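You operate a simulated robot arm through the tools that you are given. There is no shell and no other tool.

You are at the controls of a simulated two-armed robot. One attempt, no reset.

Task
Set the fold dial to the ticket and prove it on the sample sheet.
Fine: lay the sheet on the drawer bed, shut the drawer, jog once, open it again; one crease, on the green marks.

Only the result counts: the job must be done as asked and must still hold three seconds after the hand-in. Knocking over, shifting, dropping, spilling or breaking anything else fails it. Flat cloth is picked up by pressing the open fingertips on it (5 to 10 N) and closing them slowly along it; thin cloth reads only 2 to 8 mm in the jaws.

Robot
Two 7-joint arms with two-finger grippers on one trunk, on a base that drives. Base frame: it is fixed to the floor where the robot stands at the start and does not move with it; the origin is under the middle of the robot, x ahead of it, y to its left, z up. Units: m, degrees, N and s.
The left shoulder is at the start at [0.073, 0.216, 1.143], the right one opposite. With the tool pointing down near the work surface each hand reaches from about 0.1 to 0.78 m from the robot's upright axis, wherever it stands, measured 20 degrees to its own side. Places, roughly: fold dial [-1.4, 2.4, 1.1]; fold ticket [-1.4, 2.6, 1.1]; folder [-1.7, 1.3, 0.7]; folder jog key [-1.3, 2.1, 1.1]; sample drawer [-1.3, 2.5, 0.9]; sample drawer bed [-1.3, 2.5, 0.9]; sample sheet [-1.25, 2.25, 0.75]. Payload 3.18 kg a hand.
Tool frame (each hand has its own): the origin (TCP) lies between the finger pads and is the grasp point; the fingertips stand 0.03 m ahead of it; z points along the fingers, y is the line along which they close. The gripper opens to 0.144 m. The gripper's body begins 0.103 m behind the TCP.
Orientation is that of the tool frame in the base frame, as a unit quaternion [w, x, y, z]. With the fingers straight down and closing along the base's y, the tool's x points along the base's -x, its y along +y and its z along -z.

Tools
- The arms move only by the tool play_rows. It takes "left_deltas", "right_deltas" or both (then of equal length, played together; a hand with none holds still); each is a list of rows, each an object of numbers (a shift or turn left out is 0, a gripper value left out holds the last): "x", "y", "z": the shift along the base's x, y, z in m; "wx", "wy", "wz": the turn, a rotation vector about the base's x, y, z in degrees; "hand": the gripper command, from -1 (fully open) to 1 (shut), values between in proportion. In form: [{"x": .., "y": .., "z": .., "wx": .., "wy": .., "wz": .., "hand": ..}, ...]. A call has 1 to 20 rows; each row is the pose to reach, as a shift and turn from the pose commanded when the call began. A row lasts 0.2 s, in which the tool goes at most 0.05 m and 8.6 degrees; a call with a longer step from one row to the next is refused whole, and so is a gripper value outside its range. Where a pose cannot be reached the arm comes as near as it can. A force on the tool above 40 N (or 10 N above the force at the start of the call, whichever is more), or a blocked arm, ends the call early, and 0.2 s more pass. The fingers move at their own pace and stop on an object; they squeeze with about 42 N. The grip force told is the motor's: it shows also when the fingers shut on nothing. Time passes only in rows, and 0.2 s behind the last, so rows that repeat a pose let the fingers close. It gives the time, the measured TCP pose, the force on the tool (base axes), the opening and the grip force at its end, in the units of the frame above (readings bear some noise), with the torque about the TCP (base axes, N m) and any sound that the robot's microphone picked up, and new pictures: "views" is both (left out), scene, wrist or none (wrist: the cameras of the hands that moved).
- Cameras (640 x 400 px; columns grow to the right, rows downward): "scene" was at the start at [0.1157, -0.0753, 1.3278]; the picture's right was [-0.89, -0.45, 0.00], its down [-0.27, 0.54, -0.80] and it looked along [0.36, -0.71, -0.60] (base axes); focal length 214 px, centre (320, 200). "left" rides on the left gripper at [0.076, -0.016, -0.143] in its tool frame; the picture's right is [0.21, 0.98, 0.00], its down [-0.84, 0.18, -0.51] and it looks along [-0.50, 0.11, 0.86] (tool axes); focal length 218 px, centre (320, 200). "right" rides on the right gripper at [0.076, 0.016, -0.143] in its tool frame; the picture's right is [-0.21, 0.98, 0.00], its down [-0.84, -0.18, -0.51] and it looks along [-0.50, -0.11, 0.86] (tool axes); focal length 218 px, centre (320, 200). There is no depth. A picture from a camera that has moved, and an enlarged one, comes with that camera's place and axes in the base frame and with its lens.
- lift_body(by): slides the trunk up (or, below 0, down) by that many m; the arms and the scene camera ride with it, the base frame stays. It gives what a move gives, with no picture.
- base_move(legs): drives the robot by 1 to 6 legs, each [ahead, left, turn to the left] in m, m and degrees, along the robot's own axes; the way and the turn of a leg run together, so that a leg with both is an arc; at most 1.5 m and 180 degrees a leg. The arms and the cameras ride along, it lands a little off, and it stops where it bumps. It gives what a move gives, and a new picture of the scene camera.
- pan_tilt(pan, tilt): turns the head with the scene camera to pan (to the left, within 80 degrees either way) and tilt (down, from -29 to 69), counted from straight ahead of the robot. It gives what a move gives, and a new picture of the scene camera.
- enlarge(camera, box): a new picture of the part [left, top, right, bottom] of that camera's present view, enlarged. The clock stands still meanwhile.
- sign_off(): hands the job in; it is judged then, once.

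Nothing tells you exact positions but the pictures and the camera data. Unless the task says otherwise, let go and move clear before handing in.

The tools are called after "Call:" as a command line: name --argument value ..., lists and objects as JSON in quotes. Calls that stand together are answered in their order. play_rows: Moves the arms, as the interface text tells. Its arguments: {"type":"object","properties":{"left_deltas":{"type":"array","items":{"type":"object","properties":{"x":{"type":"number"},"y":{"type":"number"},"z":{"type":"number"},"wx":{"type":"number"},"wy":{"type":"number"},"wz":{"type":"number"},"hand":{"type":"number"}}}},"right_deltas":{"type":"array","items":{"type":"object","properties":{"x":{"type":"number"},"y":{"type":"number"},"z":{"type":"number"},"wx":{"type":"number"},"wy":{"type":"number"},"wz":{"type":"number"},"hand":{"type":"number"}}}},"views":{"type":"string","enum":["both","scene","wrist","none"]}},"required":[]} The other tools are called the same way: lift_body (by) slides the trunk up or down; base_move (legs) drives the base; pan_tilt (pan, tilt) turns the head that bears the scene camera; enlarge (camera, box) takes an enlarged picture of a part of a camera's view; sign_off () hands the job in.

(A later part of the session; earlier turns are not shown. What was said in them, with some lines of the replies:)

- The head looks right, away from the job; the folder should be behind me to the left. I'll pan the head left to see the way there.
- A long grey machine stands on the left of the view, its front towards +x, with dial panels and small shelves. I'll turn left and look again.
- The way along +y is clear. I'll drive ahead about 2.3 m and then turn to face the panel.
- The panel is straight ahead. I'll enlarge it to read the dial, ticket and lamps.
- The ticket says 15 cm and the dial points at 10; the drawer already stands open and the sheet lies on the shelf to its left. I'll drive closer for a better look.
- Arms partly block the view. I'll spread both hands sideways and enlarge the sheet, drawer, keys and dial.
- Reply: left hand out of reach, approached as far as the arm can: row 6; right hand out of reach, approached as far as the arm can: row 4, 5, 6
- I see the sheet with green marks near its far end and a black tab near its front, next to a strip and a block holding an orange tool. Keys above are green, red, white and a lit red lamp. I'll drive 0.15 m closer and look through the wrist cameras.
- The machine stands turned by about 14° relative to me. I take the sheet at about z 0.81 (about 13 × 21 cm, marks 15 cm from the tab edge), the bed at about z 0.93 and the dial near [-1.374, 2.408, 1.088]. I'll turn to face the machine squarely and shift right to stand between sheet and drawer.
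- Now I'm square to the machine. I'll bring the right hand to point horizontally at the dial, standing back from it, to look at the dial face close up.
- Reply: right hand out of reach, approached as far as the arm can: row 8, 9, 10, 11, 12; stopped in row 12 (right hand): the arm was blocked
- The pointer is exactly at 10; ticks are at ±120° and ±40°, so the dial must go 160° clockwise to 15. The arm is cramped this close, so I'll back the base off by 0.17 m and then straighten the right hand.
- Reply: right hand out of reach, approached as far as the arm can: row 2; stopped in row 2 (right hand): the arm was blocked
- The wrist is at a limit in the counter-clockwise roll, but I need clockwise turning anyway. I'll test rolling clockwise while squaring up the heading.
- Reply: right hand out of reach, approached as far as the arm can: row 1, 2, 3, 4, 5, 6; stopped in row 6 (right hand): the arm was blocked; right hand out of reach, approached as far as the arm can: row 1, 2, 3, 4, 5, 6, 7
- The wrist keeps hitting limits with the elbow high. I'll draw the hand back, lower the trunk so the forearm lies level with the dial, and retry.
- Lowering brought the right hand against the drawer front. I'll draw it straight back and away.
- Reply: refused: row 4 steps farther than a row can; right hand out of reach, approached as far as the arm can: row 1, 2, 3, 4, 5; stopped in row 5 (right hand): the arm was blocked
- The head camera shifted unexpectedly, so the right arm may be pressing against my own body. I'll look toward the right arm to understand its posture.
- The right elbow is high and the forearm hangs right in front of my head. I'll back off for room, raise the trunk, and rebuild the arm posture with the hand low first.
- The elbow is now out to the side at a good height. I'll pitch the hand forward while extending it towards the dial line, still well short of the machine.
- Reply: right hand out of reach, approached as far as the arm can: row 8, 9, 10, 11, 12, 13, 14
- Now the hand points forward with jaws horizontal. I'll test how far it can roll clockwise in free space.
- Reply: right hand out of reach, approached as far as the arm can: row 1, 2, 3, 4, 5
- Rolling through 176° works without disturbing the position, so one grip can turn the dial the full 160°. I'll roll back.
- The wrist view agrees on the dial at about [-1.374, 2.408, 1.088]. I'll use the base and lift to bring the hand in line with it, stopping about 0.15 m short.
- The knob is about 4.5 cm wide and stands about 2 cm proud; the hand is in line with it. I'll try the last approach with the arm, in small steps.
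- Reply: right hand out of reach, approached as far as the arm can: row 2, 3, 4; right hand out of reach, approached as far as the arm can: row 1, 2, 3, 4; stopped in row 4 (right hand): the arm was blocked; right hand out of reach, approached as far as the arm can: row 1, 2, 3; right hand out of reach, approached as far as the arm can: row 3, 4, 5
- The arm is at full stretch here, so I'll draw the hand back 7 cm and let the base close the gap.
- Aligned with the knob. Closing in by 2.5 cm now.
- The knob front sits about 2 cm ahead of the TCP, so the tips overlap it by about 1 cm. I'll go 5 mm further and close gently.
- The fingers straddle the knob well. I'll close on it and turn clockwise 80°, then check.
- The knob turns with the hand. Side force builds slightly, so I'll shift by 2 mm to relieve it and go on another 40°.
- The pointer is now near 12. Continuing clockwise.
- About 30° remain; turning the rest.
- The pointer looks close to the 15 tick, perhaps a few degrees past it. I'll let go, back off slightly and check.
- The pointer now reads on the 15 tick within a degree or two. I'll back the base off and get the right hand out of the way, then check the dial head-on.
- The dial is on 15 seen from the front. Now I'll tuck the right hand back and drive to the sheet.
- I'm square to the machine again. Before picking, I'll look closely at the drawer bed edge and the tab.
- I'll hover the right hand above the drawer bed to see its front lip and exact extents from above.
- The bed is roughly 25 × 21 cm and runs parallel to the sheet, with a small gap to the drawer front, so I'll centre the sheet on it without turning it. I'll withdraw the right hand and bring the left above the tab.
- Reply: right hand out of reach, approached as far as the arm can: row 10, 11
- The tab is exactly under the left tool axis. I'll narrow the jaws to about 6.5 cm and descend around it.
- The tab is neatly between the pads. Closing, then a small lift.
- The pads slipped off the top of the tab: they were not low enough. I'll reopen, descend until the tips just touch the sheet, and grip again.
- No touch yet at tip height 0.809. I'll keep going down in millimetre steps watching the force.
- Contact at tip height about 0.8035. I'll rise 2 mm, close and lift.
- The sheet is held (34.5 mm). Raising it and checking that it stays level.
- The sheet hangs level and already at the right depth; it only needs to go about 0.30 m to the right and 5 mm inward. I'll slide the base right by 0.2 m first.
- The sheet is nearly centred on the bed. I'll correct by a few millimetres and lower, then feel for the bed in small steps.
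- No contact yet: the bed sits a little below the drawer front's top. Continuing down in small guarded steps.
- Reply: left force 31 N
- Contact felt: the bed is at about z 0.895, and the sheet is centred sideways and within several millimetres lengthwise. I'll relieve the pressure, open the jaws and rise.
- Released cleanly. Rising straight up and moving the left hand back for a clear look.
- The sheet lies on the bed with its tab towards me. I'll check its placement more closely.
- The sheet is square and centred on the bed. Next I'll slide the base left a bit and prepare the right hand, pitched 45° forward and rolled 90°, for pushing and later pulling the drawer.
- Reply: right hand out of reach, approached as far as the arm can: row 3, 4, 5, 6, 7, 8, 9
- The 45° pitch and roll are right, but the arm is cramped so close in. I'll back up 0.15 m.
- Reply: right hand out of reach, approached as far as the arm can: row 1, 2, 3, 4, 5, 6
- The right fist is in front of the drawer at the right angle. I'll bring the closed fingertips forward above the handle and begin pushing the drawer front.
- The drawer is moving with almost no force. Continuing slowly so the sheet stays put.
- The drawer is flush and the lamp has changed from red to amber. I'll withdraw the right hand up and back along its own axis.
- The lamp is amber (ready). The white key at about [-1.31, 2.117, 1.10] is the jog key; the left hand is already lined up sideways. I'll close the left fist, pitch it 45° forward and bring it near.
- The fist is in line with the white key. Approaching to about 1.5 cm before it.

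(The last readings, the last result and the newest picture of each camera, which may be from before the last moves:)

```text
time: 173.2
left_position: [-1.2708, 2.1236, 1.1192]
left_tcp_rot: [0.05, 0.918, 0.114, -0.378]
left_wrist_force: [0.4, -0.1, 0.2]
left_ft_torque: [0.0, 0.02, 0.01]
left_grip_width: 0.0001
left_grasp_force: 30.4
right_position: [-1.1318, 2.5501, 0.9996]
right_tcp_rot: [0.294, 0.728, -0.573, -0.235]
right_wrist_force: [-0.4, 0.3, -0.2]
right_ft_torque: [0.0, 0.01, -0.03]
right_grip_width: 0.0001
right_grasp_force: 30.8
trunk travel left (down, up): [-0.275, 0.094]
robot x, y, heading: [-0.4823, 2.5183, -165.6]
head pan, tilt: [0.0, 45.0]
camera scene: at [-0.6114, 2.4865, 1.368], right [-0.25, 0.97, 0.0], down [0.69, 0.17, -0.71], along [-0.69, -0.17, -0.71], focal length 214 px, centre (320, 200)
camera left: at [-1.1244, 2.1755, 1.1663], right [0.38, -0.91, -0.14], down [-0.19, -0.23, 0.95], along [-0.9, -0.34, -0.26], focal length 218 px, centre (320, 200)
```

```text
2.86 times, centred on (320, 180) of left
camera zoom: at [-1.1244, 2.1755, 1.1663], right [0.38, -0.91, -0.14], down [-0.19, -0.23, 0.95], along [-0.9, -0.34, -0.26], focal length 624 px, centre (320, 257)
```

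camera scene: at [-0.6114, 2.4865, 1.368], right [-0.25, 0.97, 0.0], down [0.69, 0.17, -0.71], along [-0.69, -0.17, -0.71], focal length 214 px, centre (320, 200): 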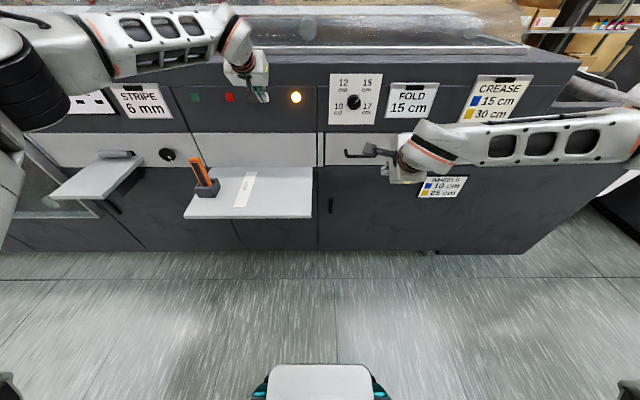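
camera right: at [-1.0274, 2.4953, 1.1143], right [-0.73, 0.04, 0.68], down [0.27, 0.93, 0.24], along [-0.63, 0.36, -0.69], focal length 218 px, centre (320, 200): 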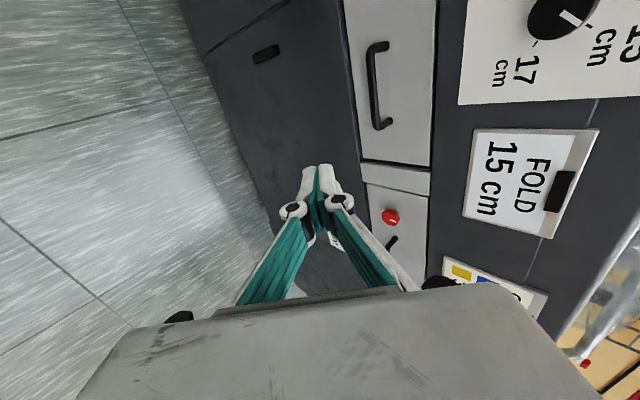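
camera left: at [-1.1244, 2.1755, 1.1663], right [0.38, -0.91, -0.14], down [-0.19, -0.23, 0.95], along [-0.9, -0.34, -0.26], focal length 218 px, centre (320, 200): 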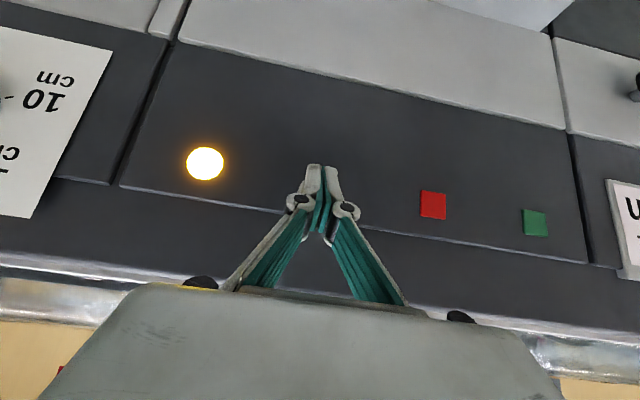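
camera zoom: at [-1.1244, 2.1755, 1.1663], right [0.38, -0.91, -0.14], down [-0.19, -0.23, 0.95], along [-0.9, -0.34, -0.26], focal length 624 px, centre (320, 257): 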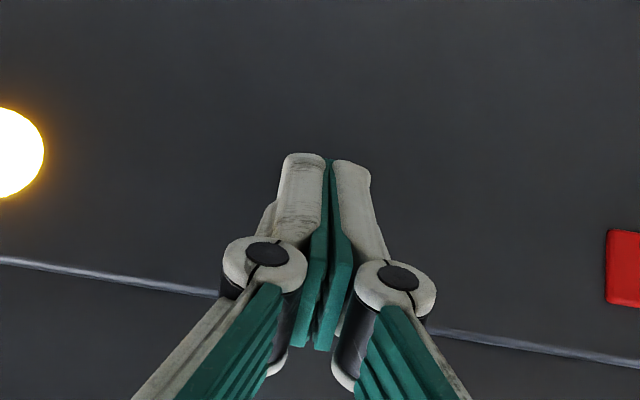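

The tip is about 1.5 cm from the key, a few millimetres left of its centre. I'll shift 6 mm right and press forward slowly.

Call:
play_rows --left_deltas '[{"x": -0.0015, "y": 0.0058}, {"x": -0.006, "y": 0.0048}, {"x": -0.011, "y": 0.0035}, {"x": -0.011, "y": 0.0035}]' --views "wrist"

Call:
enlarge --camera "scene" --box '[180, 60, 320, 150]'

```text
time: 174.2
left_position: [-1.2815, 2.125, 1.1197]
left_tcp_rot: [0.05, 0.917, 0.112, -0.378]
left_wrist_force: [-0.5, 0.1, -0.3]
left_ft_torque: [-0.02, 0.01, 0.02]
left_grip_width: 0.0002
left_grasp_force: 30.7
right_position: [-1.132, 2.5499, 0.9998]
right_tcp_rot: [0.293, 0.728, -0.573, -0.235]
right_wrist_force: [-0.5, 0.2, 0.9]
right_ft_torque: [-0.02, -0.01, 0.01]
right_grip_width: 0.0003
right_grasp_force: 31.1
trunk travel left (down, up): [-0.275, 0.094]
robot x, y, heading: [-0.4857, 2.5232, -166.0]
head pan, tilt: [0.0, 45.0]
camera left: at [-1.1354, 2.1789, 1.166], right [0.38, -0.91, -0.14], down [-0.19, -0.23, 0.95], along [-0.9, -0.34, -0.26], focal length 218 px, centre (320, 200)
```

left: 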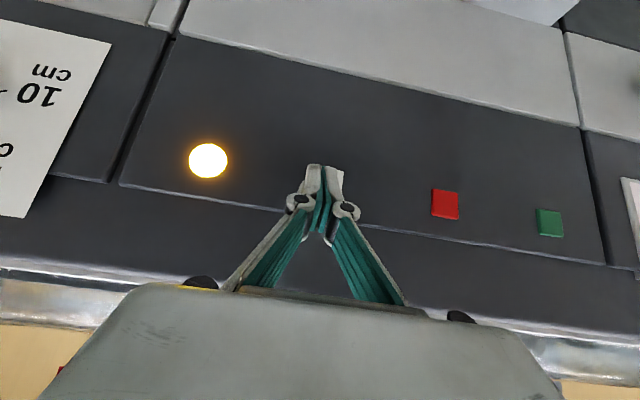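

```text
4.44 times, centred on (250, 105) of scene
camera zoom: at [-0.6115, 2.4865, 1.3679], right [-0.25, 0.97, 0.0], down [0.69, 0.17, -0.71], along [-0.69, -0.17, -0.71], focal length 953 px, centre (631, 622)
```

zoom: 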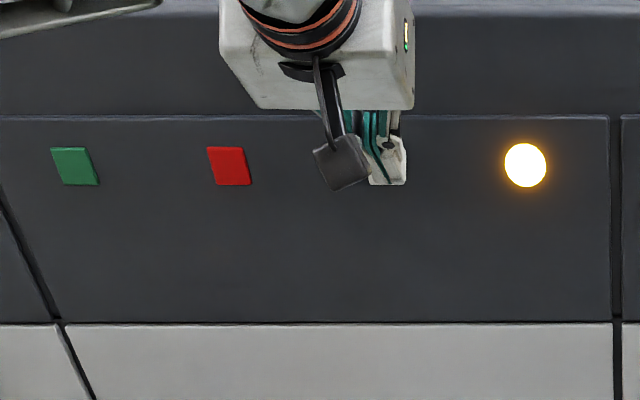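

Call:
play_rows --left_deltas '[{"x": -0.003, "y": -0.0007}, {"x": -0.006, "y": -0.0015}, {"x": -0.006, "y": -0.0015}]' --views "none"

```text
time: 175.0
left_position: [-1.2878, 2.124, 1.1188]
left_tcp_rot: [0.051, 0.917, 0.113, -0.378]
left_wrist_force: [0.6, -0.1, 0.3]
left_ft_torque: [-0.01, -0.01, -0.01]
left_grip_width: 0.0001
left_grasp_force: 30.9
right_position: [-1.1333, 2.5498, 0.9995]
right_tcp_rot: [0.294, 0.729, -0.572, -0.235]
right_wrist_force: [-0.4, -0.1, -0.3]
right_ft_torque: [0.0, -0.03, 0.0]
right_grip_width: 0.0001
right_grasp_force: 30.2
trunk travel left (down, up): [-0.275, 0.094]
robot x, y, heading: [-0.481, 2.5183, -165.7]
head pan, tilt: [0.0, 45.0]
```

Call:
play_rows --left_deltas '[{"x": -0.002, "y": -0.0005}, {"x": -0.004, "y": -0.001}, {"x": -0.004, "y": -0.001}]' --views "none"

Call:
enlarge --camera "scene" --box '[180, 60, 320, 150]'

```text
time: 175.8
left_position: [-1.2906, 2.1223, 1.1199]
left_tcp_rot: [0.051, 0.917, 0.113, -0.378]
left_wrist_force: [0.4, -0.8, 0.6]
left_ft_torque: [-0.02, 0.02, 0.0]
left_grip_width: 0.0061
left_grasp_force: 30.4
right_position: [-1.1317, 2.5493, 1.0004]
right_tcp_rot: [0.294, 0.728, -0.573, -0.235]
right_wrist_force: [0.3, -0.3, -0.5]
right_ft_torque: [-0.02, 0.0, 0.0]
right_grip_width: 0.0
right_grasp_force: 30.8
trunk travel left (down, up): [-0.275, 0.094]
robot x, y, heading: [-0.4817, 2.5173, -165.7]
head pan, tilt: [0.0, 45.0]
```

```text
4.44 times, centred on (250, 105) of scene
camera zoom: at [-0.6115, 2.4866, 1.3679], right [-0.25, 0.97, 0.0], down [0.69, 0.17, -0.71], along [-0.69, -0.17, -0.71], focal length 953 px, centre (631, 622)
```

zoom: 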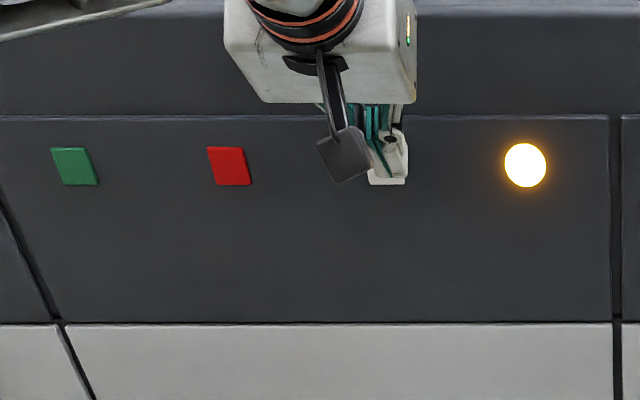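

Call:
play_rows --left_deltas '[{"x": -0.002, "y": -0.0005}, {"x": -0.003, "y": -0.0007}, {"x": -0.003, "y": -0.0007}]' --views "wrist"

Call:
enlarge --camera "scene" --box '[180, 60, 320, 150]'

```text
time: 176.6
left_position: [-1.2947, 2.1221, 1.1198]
left_tcp_rot: [0.049, 0.918, 0.112, -0.378]
left_wrist_force: [2.4, -0.1, 1.2]
left_ft_torque: [-0.04, 0.03, 0.01]
left_grip_width: 0.0059
left_grasp_force: 31.0
right_position: [-1.1322, 2.5493, 1.0004]
right_tcp_rot: [0.294, 0.728, -0.573, -0.235]
right_wrist_force: [-0.6, 0.2, -0.2]
right_ft_torque: [-0.01, 0.01, -0.01]
right_grip_width: 0.0
right_grasp_force: 30.6
trunk travel left (down, up): [-0.275, 0.094]
robot x, y, heading: [-0.4795, 2.5199, -165.8]
head pan, tilt: [0.0, 45.0]
heard: click
camera left: at [-1.148, 2.1761, 1.1667], right [0.38, -0.91, -0.14], down [-0.19, -0.23, 0.96], along [-0.9, -0.34, -0.26], focal length 218 px, centre (320, 200)
```

left: 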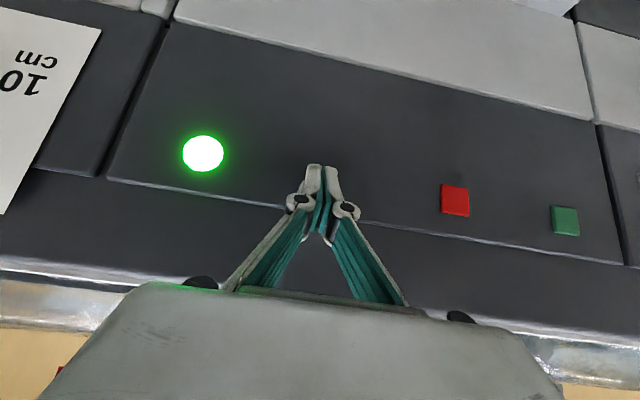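

```text
4.44 times, centred on (250, 105) of scene
camera zoom: at [-0.6111, 2.4867, 1.368], right [-0.25, 0.97, 0.0], down [0.68, 0.17, -0.71], along [-0.69, -0.17, -0.71], focal length 953 px, centre (631, 622)
```

zoom: 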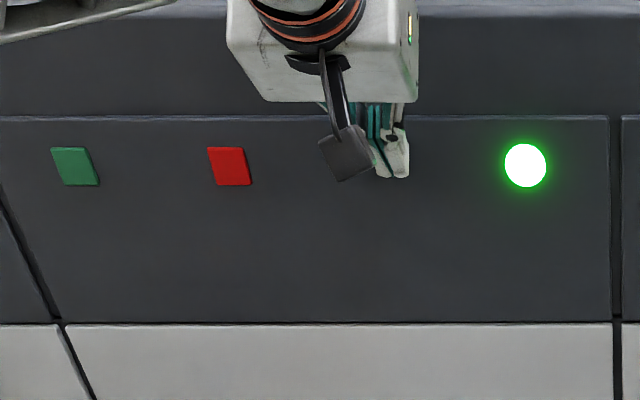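

A click, and the lamp turned green: one jog done. I'll withdraw the left hand straight back.

Call:
play_rows --left_deltas '[{"x": 0.02, "y": 0.005}, {"x": 0.05, "y": 0.012, "z": 0.01}, {"x": 0.09, "y": 0.022, "z": 0.02}, {"x": 0.13, "y": 0.032, "z": 0.03}, {"x": 0.17, "y": 0.042, "z": 0.04}, {"x": 0.21, "y": 0.052, "z": 0.05}, {"x": 0.25, "y": 0.05, "z": 0.05}, {"x": 0.29, "y": 0.03, "z": 0.05}, {"x": 0.3, "y": 0.0, "z": 0.05}, {"x": 0.3, "y": 0.0, "z": 0.05}]' --views "scene"

Call:
enlarge --camera "scene" --box '[310, 110, 470, 210]'

```text
time: 178.8
left_position: [-0.9947, 2.1242, 1.1684]
left_tcp_rot: [0.05, 0.918, 0.112, -0.378]
left_wrist_force: [-0.2, 0.8, 0.9]
left_ft_torque: [0.02, 0.0, 0.0]
left_grip_width: 0.0
left_grasp_force: 30.7
right_position: [-1.1323, 2.5491, 1.0006]
right_tcp_rot: [0.294, 0.728, -0.573, -0.235]
right_wrist_force: [-0.3, -0.1, -0.4]
right_ft_torque: [0.0, 0.01, 0.01]
right_grip_width: 0.0
right_grasp_force: 30.8
trunk travel left (down, up): [-0.275, 0.094]
robot x, y, heading: [-0.4807, 2.5163, -166.0]
head pan, tilt: [0.0, 45.0]
camera scene: at [-0.6117, 2.4874, 1.3679], right [-0.25, 0.97, 0.0], down [0.69, 0.17, -0.71], along [-0.69, -0.17, -0.71], focal length 214 px, centre (320, 200)
```

scene: 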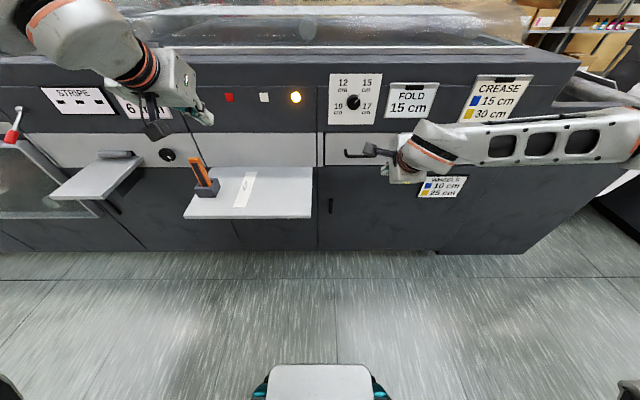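

```text
4.00 times, centred on (390, 160) of scene
camera zoom: at [-0.6117, 2.4874, 1.3679], right [-0.25, 0.97, 0.0], down [0.69, 0.17, -0.71], along [-0.69, -0.17, -0.71], focal length 858 px, centre (40, 360)
```

zoom: 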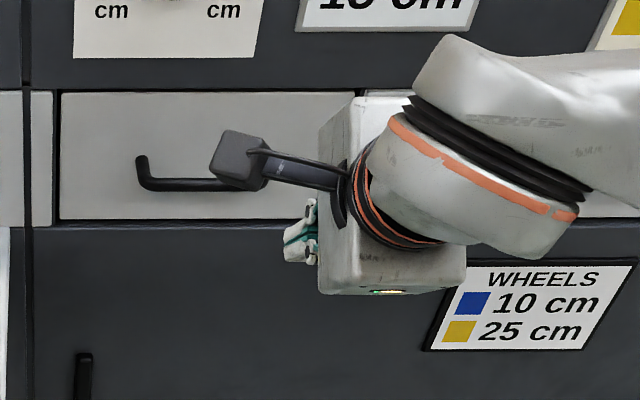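

The lamp is back to amber. Next is opening the drawer: I'll bring the right hand, jaws slightly open, near the handle and look.

Call:
play_rows --right_deltas '[{"x": -0.03, "y": -0.016, "z": -0.005, "hand": 0.5}, {"x": -0.06, "y": -0.032, "z": -0.01, "hand": 0.3}, {"x": -0.09, "y": -0.048, "z": -0.015}, {"x": -0.11, "y": -0.058, "z": -0.02}, {"x": -0.13, "y": -0.067, "z": -0.025}, {"x": -0.13, "y": -0.067, "z": -0.025}]' --views "both"

Call:
enlarge --camera "right" --box '[200, 60, 480, 260]'

Call:
enlarge --camera "scene" --box '[310, 110, 430, 210]'

```text
time: 180.2
left_position: [-0.9941, 2.1224, 1.168]
left_tcp_rot: [0.052, 0.918, 0.114, -0.377]
left_wrist_force: [0.0, -0.2, 0.3]
left_ft_torque: [0.0, 0.03, 0.02]
left_grip_width: 0.0
left_grasp_force: 31.0
right_position: [-1.2605, 2.4831, 0.9774]
right_tcp_rot: [0.293, 0.729, -0.573, -0.235]
right_wrist_force: [0.2, -0.2, -0.1]
right_ft_torque: [-0.01, -0.02, -0.02]
right_grip_width: 0.0505
right_grasp_force: 0.0
trunk travel left (down, up): [-0.275, 0.094]
robot x, y, heading: [-0.4832, 2.516, -165.7]
head pan, tilt: [0.0, 45.0]
camera scene: at [-0.6113, 2.487, 1.368], right [-0.25, 0.97, 0.0], down [0.69, 0.17, -0.71], along [-0.69, -0.17, -0.71], focal length 214 px, centre (320, 200)
camera right: at [-1.1567, 2.4286, 1.0909], right [-0.73, 0.04, 0.68], down [0.27, 0.93, 0.24], along [-0.63, 0.36, -0.69], focal length 218 px, centre (320, 200)
```

scene: 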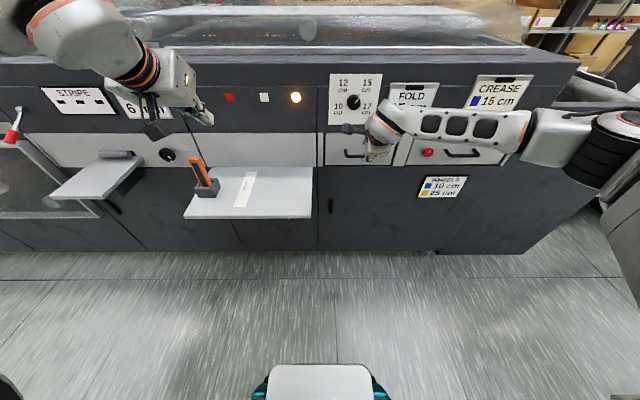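
right: 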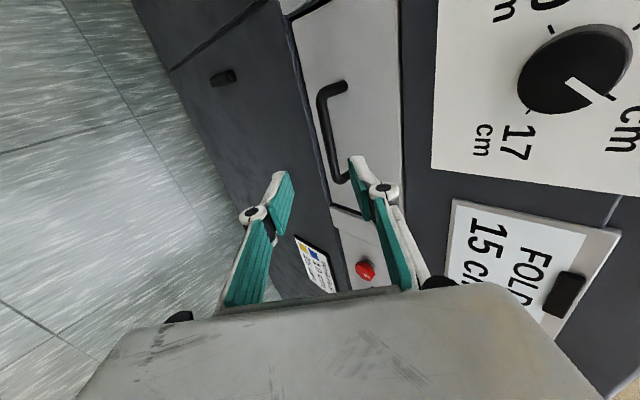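

```text
2.00 times, centred on (340, 160) of right
camera zoom: at [-1.1567, 2.4286, 1.0909], right [-0.73, 0.04, 0.68], down [0.27, 0.93, 0.24], along [-0.63, 0.36, -0.69], focal length 436 px, centre (280, 280)
```

zoom: 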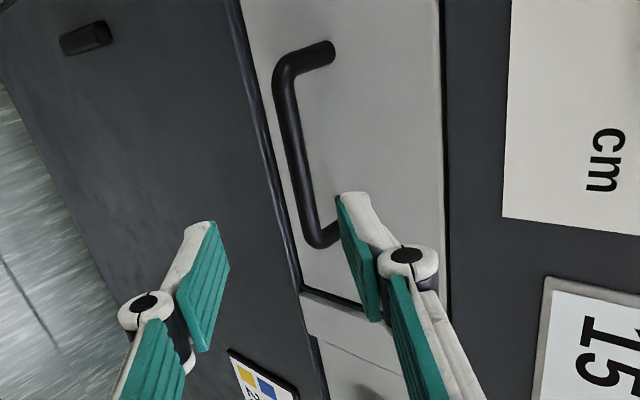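

```text
4.00 times, centred on (370, 160) of scene
camera zoom: at [-0.6113, 2.487, 1.368], right [-0.25, 0.97, 0.0], down [0.69, 0.17, -0.71], along [-0.69, -0.17, -0.71], focal length 858 px, centre (120, 360)
```

zoom: 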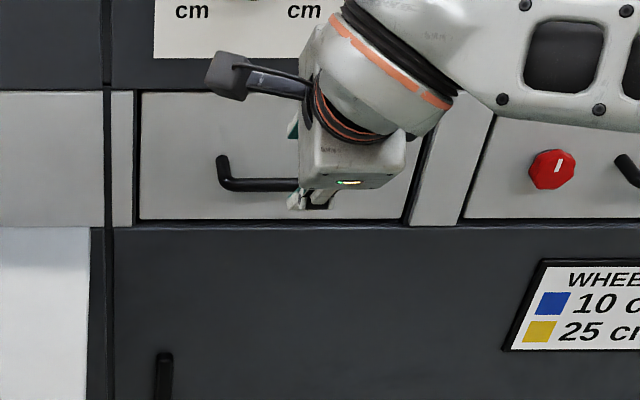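

By triangulation the handle bar is at depth 0.7245, z 0.878 in machine terms, about 15 cm ahead of the jaws and 1 cm off axis. I'll set the jaws to 3.5 cm, correct the offset and slide most of the way down the tool axis.

Call:
play_rows --right_deltas '[{"x": -0.0072, "y": -0.0018, "z": 0.0073, "hand": 0.52}, {"x": -0.025, "y": -0.0063, "z": -0.012, "hand": 0.52}, {"x": -0.043, "y": -0.0108, "z": -0.031}, {"x": -0.061, "y": -0.0153, "z": -0.049}, {"x": -0.07, "y": -0.0178, "z": -0.058}, {"x": -0.07, "y": -0.0178, "z": -0.058}]' --views "both"

Call:
enlarge --camera "right" --box '[220, 60, 440, 260]'

```text
time: 181.6
left_position: [-0.9952, 2.1242, 1.1684]
left_tcp_rot: [0.051, 0.917, 0.114, -0.378]
left_wrist_force: [-0.2, 0.9, 0.2]
left_ft_torque: [-0.01, -0.02, -0.01]
left_grip_width: 0.0001
left_grasp_force: 30.5
right_position: [-1.3323, 2.4649, 0.918]
right_tcp_rot: [0.294, 0.728, -0.573, -0.234]
right_wrist_force: [-0.8, 1.0, 0.0]
right_ft_torque: [0.01, 0.0, 0.03]
right_grip_width: 0.0346
right_grasp_force: 0.0
trunk travel left (down, up): [-0.275, 0.094]
robot x, y, heading: [-0.4809, 2.5172, -165.6]
head pan, tilt: [0.0, 45.0]
camera scene: at [-0.6116, 2.4867, 1.3679], right [-0.25, 0.97, 0.0], down [0.69, 0.17, -0.71], along [-0.69, -0.17, -0.71], focal length 214 px, centre (320, 200)
camera right: at [-1.2277, 2.4101, 1.0324], right [-0.73, 0.04, 0.68], down [0.27, 0.93, 0.24], along [-0.63, 0.36, -0.69], focal length 218 px, centre (320, 200)
```

scene: 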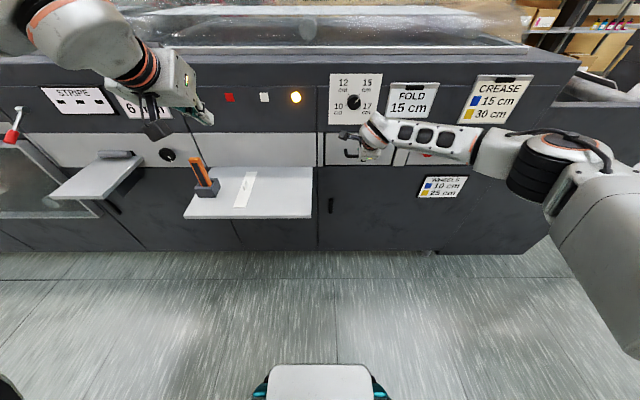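
right: 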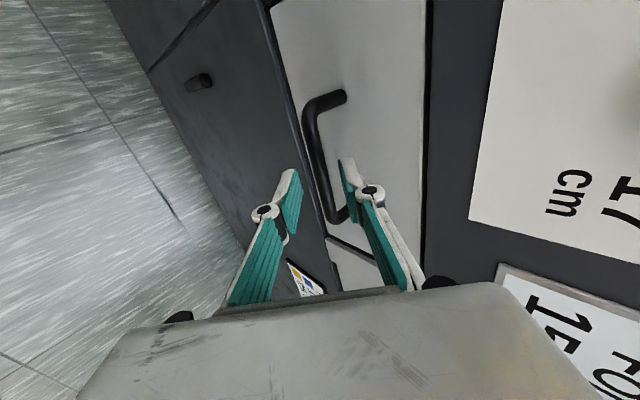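

```text
2.00 times, centred on (330, 160) of right
camera zoom: at [-1.2277, 2.4101, 1.0324], right [-0.73, 0.04, 0.68], down [0.27, 0.93, 0.24], along [-0.63, 0.36, -0.69], focal length 436 px, centre (300, 280)
```

zoom: 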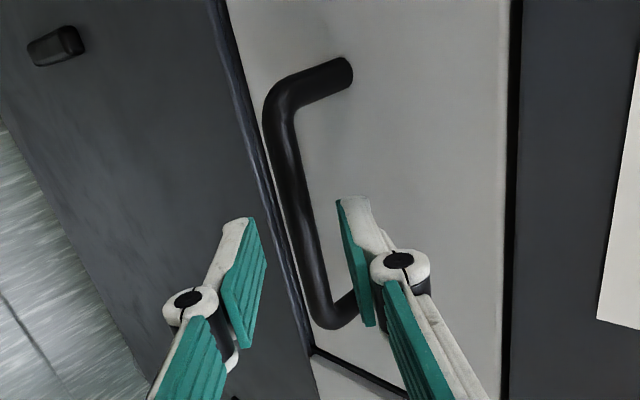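

The bar lies centred between the jaws, 5 cm ahead of the TCP. Sliding in 3.5 cm along the tool axis, then closing.

Call:
play_rows --right_deltas '[{"x": -0.008, "y": -0.002, "z": -0.0085}, {"x": -0.016, "y": -0.004, "z": -0.017}, {"x": -0.0236, "y": -0.006, "z": -0.025}, {"x": -0.0236, "y": -0.006, "z": -0.025}]' --views "wrist"

Call:
enlarge --camera "right" --box '[220, 60, 440, 260]'

```text
time: 182.6
left_position: [-0.9932, 2.1241, 1.1678]
left_tcp_rot: [0.051, 0.918, 0.113, -0.378]
left_wrist_force: [0.0, -1.2, 0.3]
left_ft_torque: [-0.04, -0.02, -0.01]
left_grip_width: 0.0001
left_grasp_force: 30.2
right_position: [-1.3554, 2.4577, 0.8926]
right_tcp_rot: [0.295, 0.728, -0.573, -0.234]
right_wrist_force: [1.3, -0.1, 0.1]
right_ft_torque: [-0.03, 0.0, -0.02]
right_grip_width: 0.0349
right_grasp_force: 0.1
trunk travel left (down, up): [-0.275, 0.094]
robot x, y, heading: [-0.4836, 2.5158, -165.7]
head pan, tilt: [0.0, 45.0]
camera right: at [-1.2506, 2.4042, 1.0076], right [-0.73, 0.04, 0.68], down [0.27, 0.93, 0.24], along [-0.63, 0.36, -0.69], focal length 218 px, centre (320, 200)
```

right: 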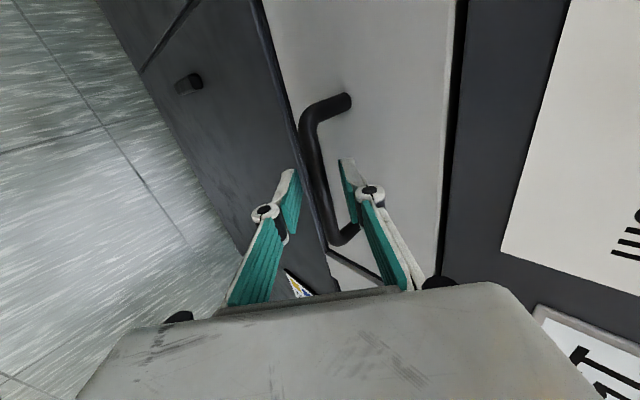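

```text
2.00 times, centred on (330, 160) of right
camera zoom: at [-1.2506, 2.4042, 1.0076], right [-0.73, 0.04, 0.68], down [0.27, 0.93, 0.24], along [-0.63, 0.36, -0.69], focal length 436 px, centre (300, 280)
```

zoom: 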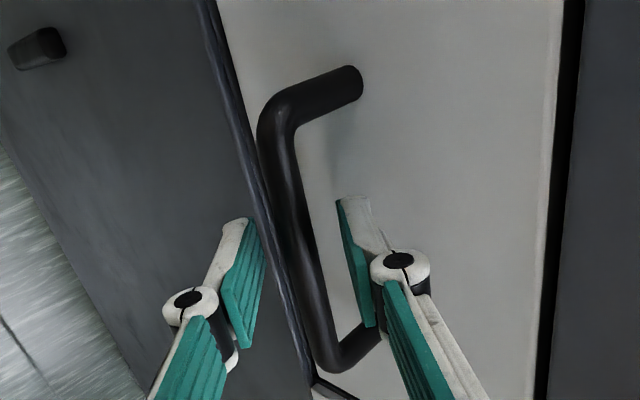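

Call:
play_rows --right_deltas '[{"hand": 0.6}, {"hand": 0.7}, {"hand": 0.8}, {"hand": 1}, {"hand": 1}]' --views "wrist"

```text
time: 183.8
left_position: [-0.9956, 2.1236, 1.1684]
left_tcp_rot: [0.05, 0.918, 0.113, -0.378]
left_wrist_force: [0.3, -1.1, -0.1]
left_ft_torque: [-0.03, 0.02, -0.01]
left_grip_width: 0.0
left_grasp_force: 30.6
right_position: [-1.3548, 2.4581, 0.8927]
right_tcp_rot: [0.293, 0.729, -0.572, -0.235]
right_wrist_force: [1.5, -0.1, -2.5]
right_ft_torque: [0.42, 0.06, 0.3]
right_grip_width: 0.0132
right_grasp_force: 43.3
trunk travel left (down, up): [-0.275, 0.094]
robot x, y, heading: [-0.4838, 2.512, -165.8]
head pan, tilt: [0.0, 45.0]
camera right: at [-1.2507, 2.4043, 1.0072], right [-0.73, 0.03, 0.68], down [0.27, 0.93, 0.24], along [-0.63, 0.36, -0.69], focal length 218 px, centre (320, 200)
```

right: 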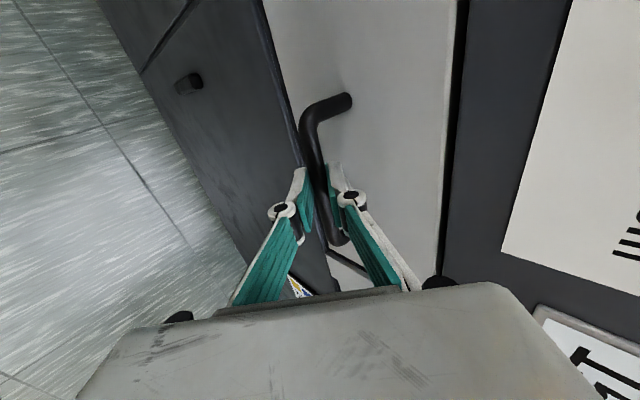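

The handle bar is gripped (13 mm). Pulling the drawer out slowly and straight.

Call:
play_rows --right_deltas '[{"x": 0.004, "y": 0.001}, {"x": 0.01, "y": 0.0025}, {"x": 0.018, "y": 0.0045}, {"x": 0.028, "y": 0.007}, {"x": 0.038, "y": 0.0095}, {"x": 0.048, "y": 0.012}, {"x": 0.058, "y": 0.0145}, {"x": 0.068, "y": 0.017}, {"x": 0.078, "y": 0.0195}, {"x": 0.088, "y": 0.022}, {"x": 0.098, "y": 0.0245}, {"x": 0.108, "y": 0.027}, {"x": 0.118, "y": 0.0295}, {"x": 0.126, "y": 0.0315}, {"x": 0.13, "y": 0.0325}, {"x": 0.13, "y": 0.0325}]' --views "both"

```text
time: 187.2
left_position: [-0.9951, 2.1243, 1.1689]
left_tcp_rot: [0.05, 0.918, 0.113, -0.377]
left_wrist_force: [-0.1, 0.6, -0.1]
left_ft_torque: [0.01, -0.01, -0.01]
left_grip_width: 0.0
left_grasp_force: 30.4
right_position: [-1.225, 2.4926, 0.8928]
right_tcp_rot: [0.294, 0.728, -0.573, -0.235]
right_wrist_force: [-3.1, 6.7, -0.3]
right_ft_torque: [0.61, 0.18, 0.12]
right_grip_width: 0.0131
right_grasp_force: 43.4
trunk travel left (down, up): [-0.275, 0.094]
robot x, y, heading: [-0.4818, 2.5228, -165.7]
head pan, tilt: [0.0, 45.0]
camera scene: at [-0.6119, 2.4872, 1.3679], right [-0.25, 0.97, 0.0], down [0.69, 0.17, -0.71], along [-0.69, -0.17, -0.71], focal length 214 px, centre (320, 200)
camera right: at [-1.1207, 2.4379, 1.0071], right [-0.73, 0.04, 0.68], down [0.27, 0.93, 0.24], along [-0.63, 0.36, -0.69], focal length 218 px, centre (320, 200)
```

scene: 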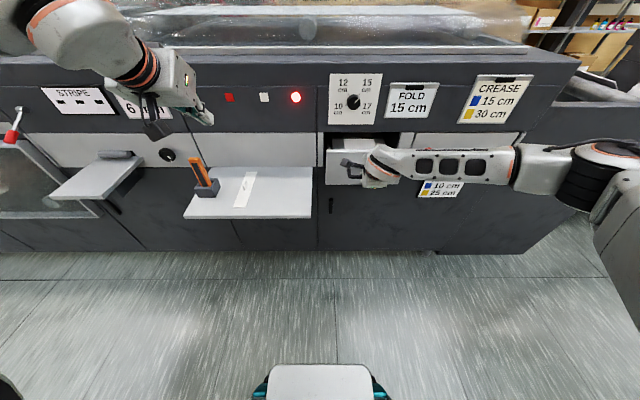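
right: 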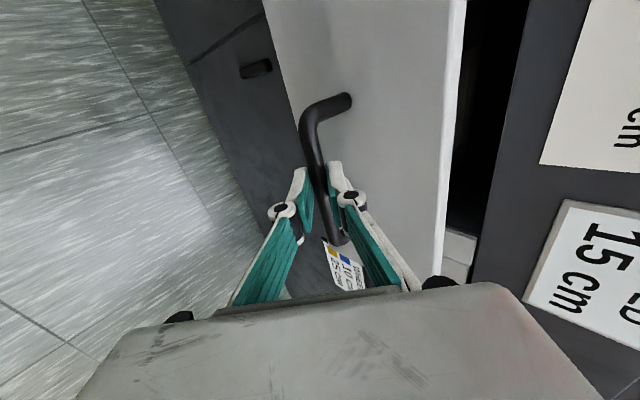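

Call:
play_rows --right_deltas '[{"x": 0.006, "y": 0.003}, {"x": 0.014, "y": 0.006}, {"x": 0.024, "y": 0.009}, {"x": 0.034, "y": 0.0115}, {"x": 0.044, "y": 0.014}, {"x": 0.054, "y": 0.0165}, {"x": 0.064, "y": 0.019}, {"x": 0.074, "y": 0.0215}, {"x": 0.084, "y": 0.024}, {"x": 0.094, "y": 0.0265}, {"x": 0.104, "y": 0.029}, {"x": 0.114, "y": 0.0315}, {"x": 0.124, "y": 0.034}, {"x": 0.132, "y": 0.036}, {"x": 0.136, "y": 0.037}, {"x": 0.136, "y": 0.037}]' --views "both"

Call:
enlarge --camera "scene" --box '[300, 110, 450, 230]'

```text
time: 190.6
left_position: [-0.9948, 2.1221, 1.1671]
left_tcp_rot: [0.05, 0.918, 0.113, -0.377]
left_wrist_force: [0.3, -0.5, -0.8]
left_ft_torque: [0.02, -0.01, -0.02]
left_grip_width: 0.0
left_grasp_force: 30.5
right_position: [-1.0885, 2.5284, 0.8935]
right_tcp_rot: [0.293, 0.729, -0.573, -0.235]
right_wrist_force: [1.0, -5.9, -4.7]
right_ft_torque: [0.14, 0.0, 0.53]
right_grip_width: 0.0131
right_grasp_force: 43.3
trunk travel left (down, up): [-0.275, 0.094]
robot x, y, heading: [-0.4814, 2.5191, -165.7]
head pan, tilt: [0.0, 45.0]
camera scene: at [-0.6119, 2.486, 1.3679], right [-0.25, 0.97, 0.0], down [0.69, 0.17, -0.71], along [-0.69, -0.17, -0.71], focal length 214 px, centre (320, 200)
camera right: at [-0.9845, 2.4737, 1.0072], right [-0.73, 0.03, 0.68], down [0.27, 0.93, 0.24], along [-0.63, 0.36, -0.69], focal length 218 px, centre (320, 200)
```

scene: 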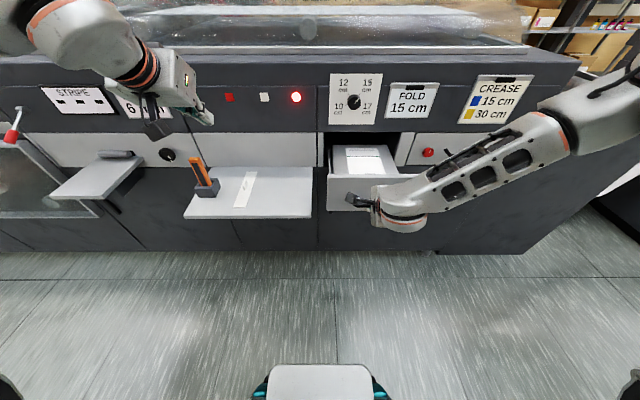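
right: 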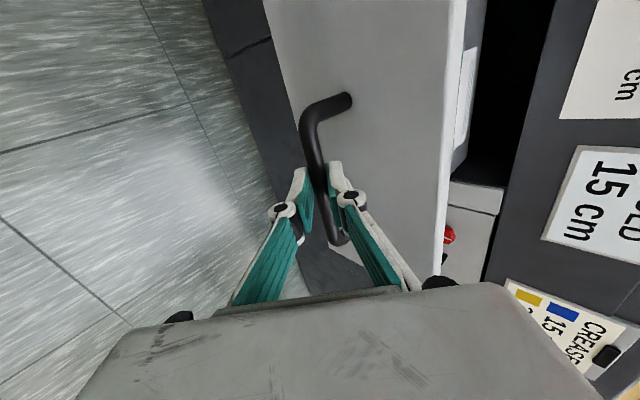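

```text
3.33 times, centred on (375, 170) of scene
camera zoom: at [-0.6119, 2.486, 1.3679], right [-0.25, 0.97, 0.0], down [0.69, 0.17, -0.71], along [-0.69, -0.17, -0.71], focal length 715 px, centre (137, 300)
```

zoom: 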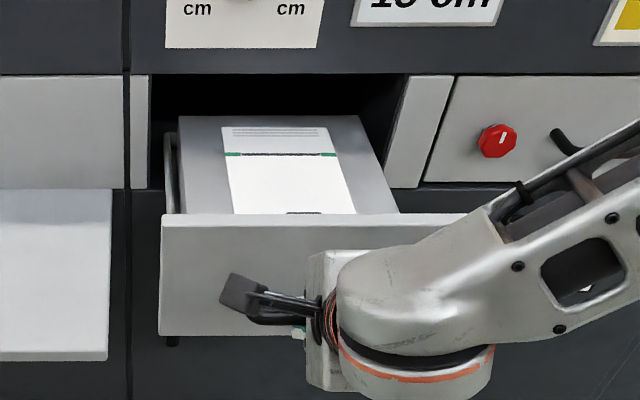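

A single crease now runs across the sheet right at the green marks. I'll pull the last centimetre, release the handle and back the hand off along its axis.

Call:
play_rows --right_deltas '[{"x": 0.004, "y": 0.0005}, {"x": 0.008, "y": 0.001}, {"x": 0.012, "y": 0.002}, {"x": 0.012, "y": 0.002}]' --views "none"

Call:
play_rows --right_deltas '[{"hand": 0.8}, {"hand": 0.6}, {"hand": 0.5}, {"hand": 0.5}]' --views "none"

Call:
play_rows --right_deltas '[{"x": 0.007, "y": 0.002, "z": 0.0075}, {"x": 0.014, "y": 0.0035, "z": 0.015}, {"x": 0.025, "y": 0.006, "z": 0.026}, {"x": 0.04, "y": 0.01, "z": 0.042}, {"x": 0.06, "y": 0.015, "z": 0.06}, {"x": 0.08, "y": 0.02, "z": 0.08}, {"x": 0.1, "y": 0.025, "z": 0.1}, {"x": 0.1, "y": 0.06, "z": 0.12}, {"x": 0.1, "y": 0.1, "z": 0.14}, {"x": 0.1, "y": 0.1, "z": 0.14}]' --views "both"

Call:
enlarge --camera "scene" --box '[310, 120, 430, 220]'

```text
time: 191.6
left_position: [-0.9955, 2.124, 1.1669]
left_tcp_rot: [0.051, 0.918, 0.114, -0.377]
left_wrist_force: [0.7, 0.1, -0.4]
left_ft_torque: [-0.03, 0.0, 0.01]
left_grip_width: 0.0001
left_grasp_force: 30.8
right_position: [-1.0774, 2.5304, 0.893]
right_tcp_rot: [0.293, 0.728, -0.574, -0.236]
right_wrist_force: [-0.8, 0.5, -3.0]
right_ft_torque: [0.35, 0.07, 0.43]
right_grip_width: 0.0132
right_grasp_force: 43.2
trunk travel left (down, up): [-0.275, 0.094]
robot x, y, heading: [-0.4793, 2.5164, -165.5]
head pan, tilt: [0.0, 45.0]
```

```text
time: 192.6
left_position: [-0.9947, 2.1228, 1.1682]
left_tcp_rot: [0.051, 0.917, 0.113, -0.379]
left_wrist_force: [0.5, 0.0, -0.7]
left_ft_torque: [0.01, 0.02, 0.03]
left_grip_width: 0.0
left_grasp_force: 30.9
right_position: [-1.0778, 2.5292, 0.8927]
right_tcp_rot: [0.294, 0.728, -0.573, -0.235]
right_wrist_force: [0.6, 1.0, 0.3]
right_ft_torque: [-0.01, 0.01, 0.0]
right_grip_width: 0.0359
right_grasp_force: 0.0
trunk travel left (down, up): [-0.275, 0.094]
robot x, y, heading: [-0.4816, 2.518, -165.6]
head pan, tilt: [0.0, 45.0]
```

```text
time: 194.8
left_position: [-0.9956, 2.1214, 1.1682]
left_tcp_rot: [0.049, 0.918, 0.113, -0.377]
left_wrist_force: [-0.8, 0.5, -1.1]
left_ft_torque: [0.01, 0.04, -0.03]
left_grip_width: 0.0
left_grasp_force: 30.9
right_position: [-1.0209, 2.6038, 1.0383]
right_tcp_rot: [0.292, 0.729, -0.573, -0.234]
right_wrist_force: [-0.3, -0.2, 0.4]
right_ft_torque: [0.01, -0.02, -0.02]
right_grip_width: 0.0362
right_grasp_force: 0.0
right hand out of reach, approached as far as the arm can: row 7, 8, 9, 10
trunk travel left (down, up): [-0.275, 0.094]
robot x, y, heading: [-0.4827, 2.5173, -165.7]
head pan, tilt: [0.0, 45.0]
camera scene: at [-0.6121, 2.4854, 1.3678], right [-0.25, 0.97, 0.0], down [0.69, 0.18, -0.71], along [-0.68, -0.17, -0.71], focal length 214 px, centre (320, 200)
camera right: at [-0.9161, 2.5503, 1.1528], right [-0.73, 0.03, 0.68], down [0.27, 0.93, 0.25], along [-0.63, 0.36, -0.69], focal length 218 px, centre (320, 200)
```

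scene: 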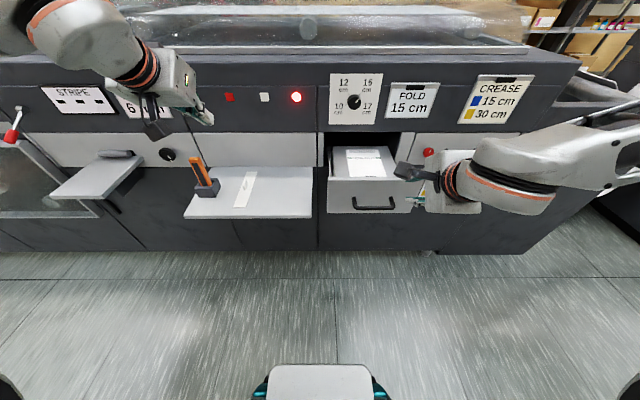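
right: 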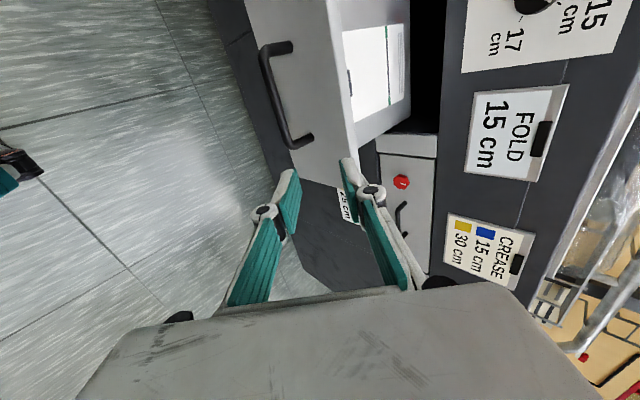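

```text
4.00 times, centred on (370, 170) of scene
camera zoom: at [-0.6121, 2.4854, 1.3678], right [-0.25, 0.97, 0.0], down [0.69, 0.18, -0.71], along [-0.68, -0.17, -0.71], focal length 858 px, centre (120, 320)
```

zoom: 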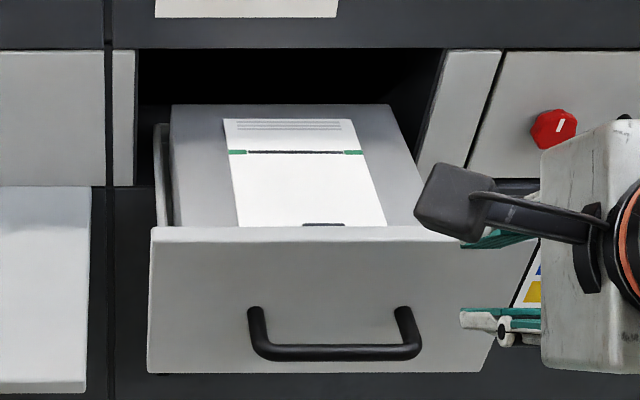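

One crease runs exactly between the green marks. I'll back away and make a last check of dial, drawer and shelf.

Call:
base_move --legs '[[-0.25, 0, 0]]'

Call:
enlarge --camera "scene" --box '[180, 70, 440, 230]'

Call:
enlarge --camera "scene" --box '[320, 70, 420, 190]'

```text
time: 196.6
left_position: [-0.751, 2.1851, 1.1686]
left_tcp_rot: [0.051, 0.918, 0.114, -0.377]
left_wrist_force: [-0.2, 0.4, 0.6]
left_ft_torque: [-0.02, 0.04, 0.0]
left_grip_width: 0.0
left_grasp_force: 30.7
right_position: [-0.7786, 2.6665, 1.0382]
right_tcp_rot: [0.294, 0.729, -0.573, -0.234]
right_wrist_force: [-0.5, 0.2, 0.2]
right_ft_torque: [-0.01, 0.0, -0.02]
right_grip_width: 0.0358
right_grasp_force: 0.0
trunk travel left (down, up): [-0.275, 0.094]
robot x, y, heading: [-0.2402, 2.5772, -165.6]
head pan, tilt: [0.0, 45.0]
camera scene: at [-0.3693, 2.5483, 1.368], right [-0.25, 0.97, 0.0], down [0.68, 0.18, -0.71], along [-0.69, -0.18, -0.71], focal length 214 px, centre (320, 200)
```

scene: 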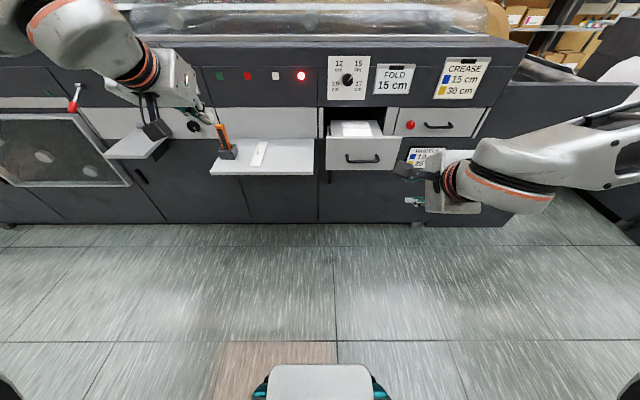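

```text
2.46 times, centred on (310, 150) of scene
camera zoom: at [-0.3693, 2.5483, 1.368], right [-0.25, 0.97, 0.0], down [0.68, 0.18, -0.71], along [-0.69, -0.18, -0.71], focal length 528 px, centre (345, 323)
```

zoom: 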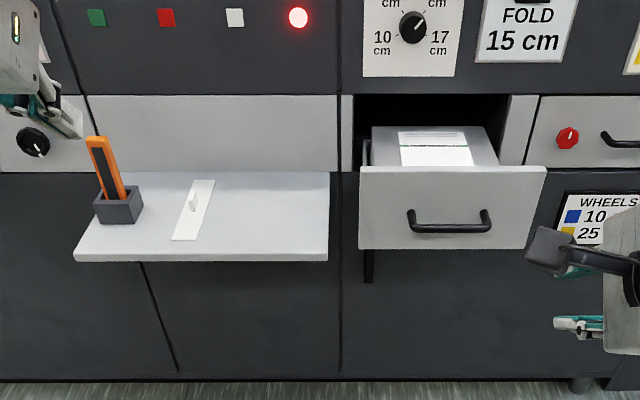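

```text
3.33 times, centred on (370, 130) of scene
camera zoom: at [-0.3693, 2.5483, 1.368], right [-0.25, 0.97, 0.0], down [0.68, 0.18, -0.71], along [-0.69, -0.18, -0.71], focal length 715 px, centre (153, 433)
```

zoom: 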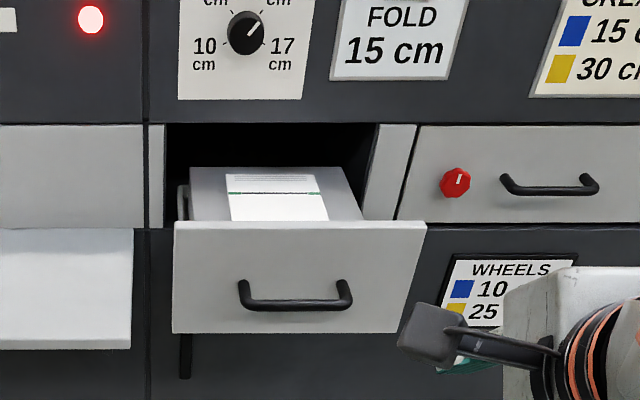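

The dial reads 15. The drawer is open again with the sheet on its bed, creased once on the green marks. The items on the shelf look undisturbed and both hands are clear, so I'm handing in.

Call:
sign_off

```text
The job is handed in.
```

I set the fold dial to 15 cm to match the ticket and proved it on the sample sheet. The sheet now has one crease, running between the two green marks.

- **Sequence:** I laid the sheet on the drawer bed with its tab towards the front and shut the drawer. I pressed the white jog key once; it clicked and the lamp went green. Then I opened the drawer again.
- **Dial:** I turned it from 10 to 15, and the pointer reads on the 15 tick to within a degree or two.
- **Drawer:** It is open by about 29 cm, roughly as far as I found it, with the sheet still on the bed.
- **Surroundings:** In the last pictures, the strip and the orange tool in its block on the shelf look undisturbed. During setup, before I shut the drawer myself, my right hand briefly touched the drawer front with about 8 N. I saw no effect from it.

Both hands were empty and clear when I handed in. The sign-off gave no result, so I don't know how it was judged.
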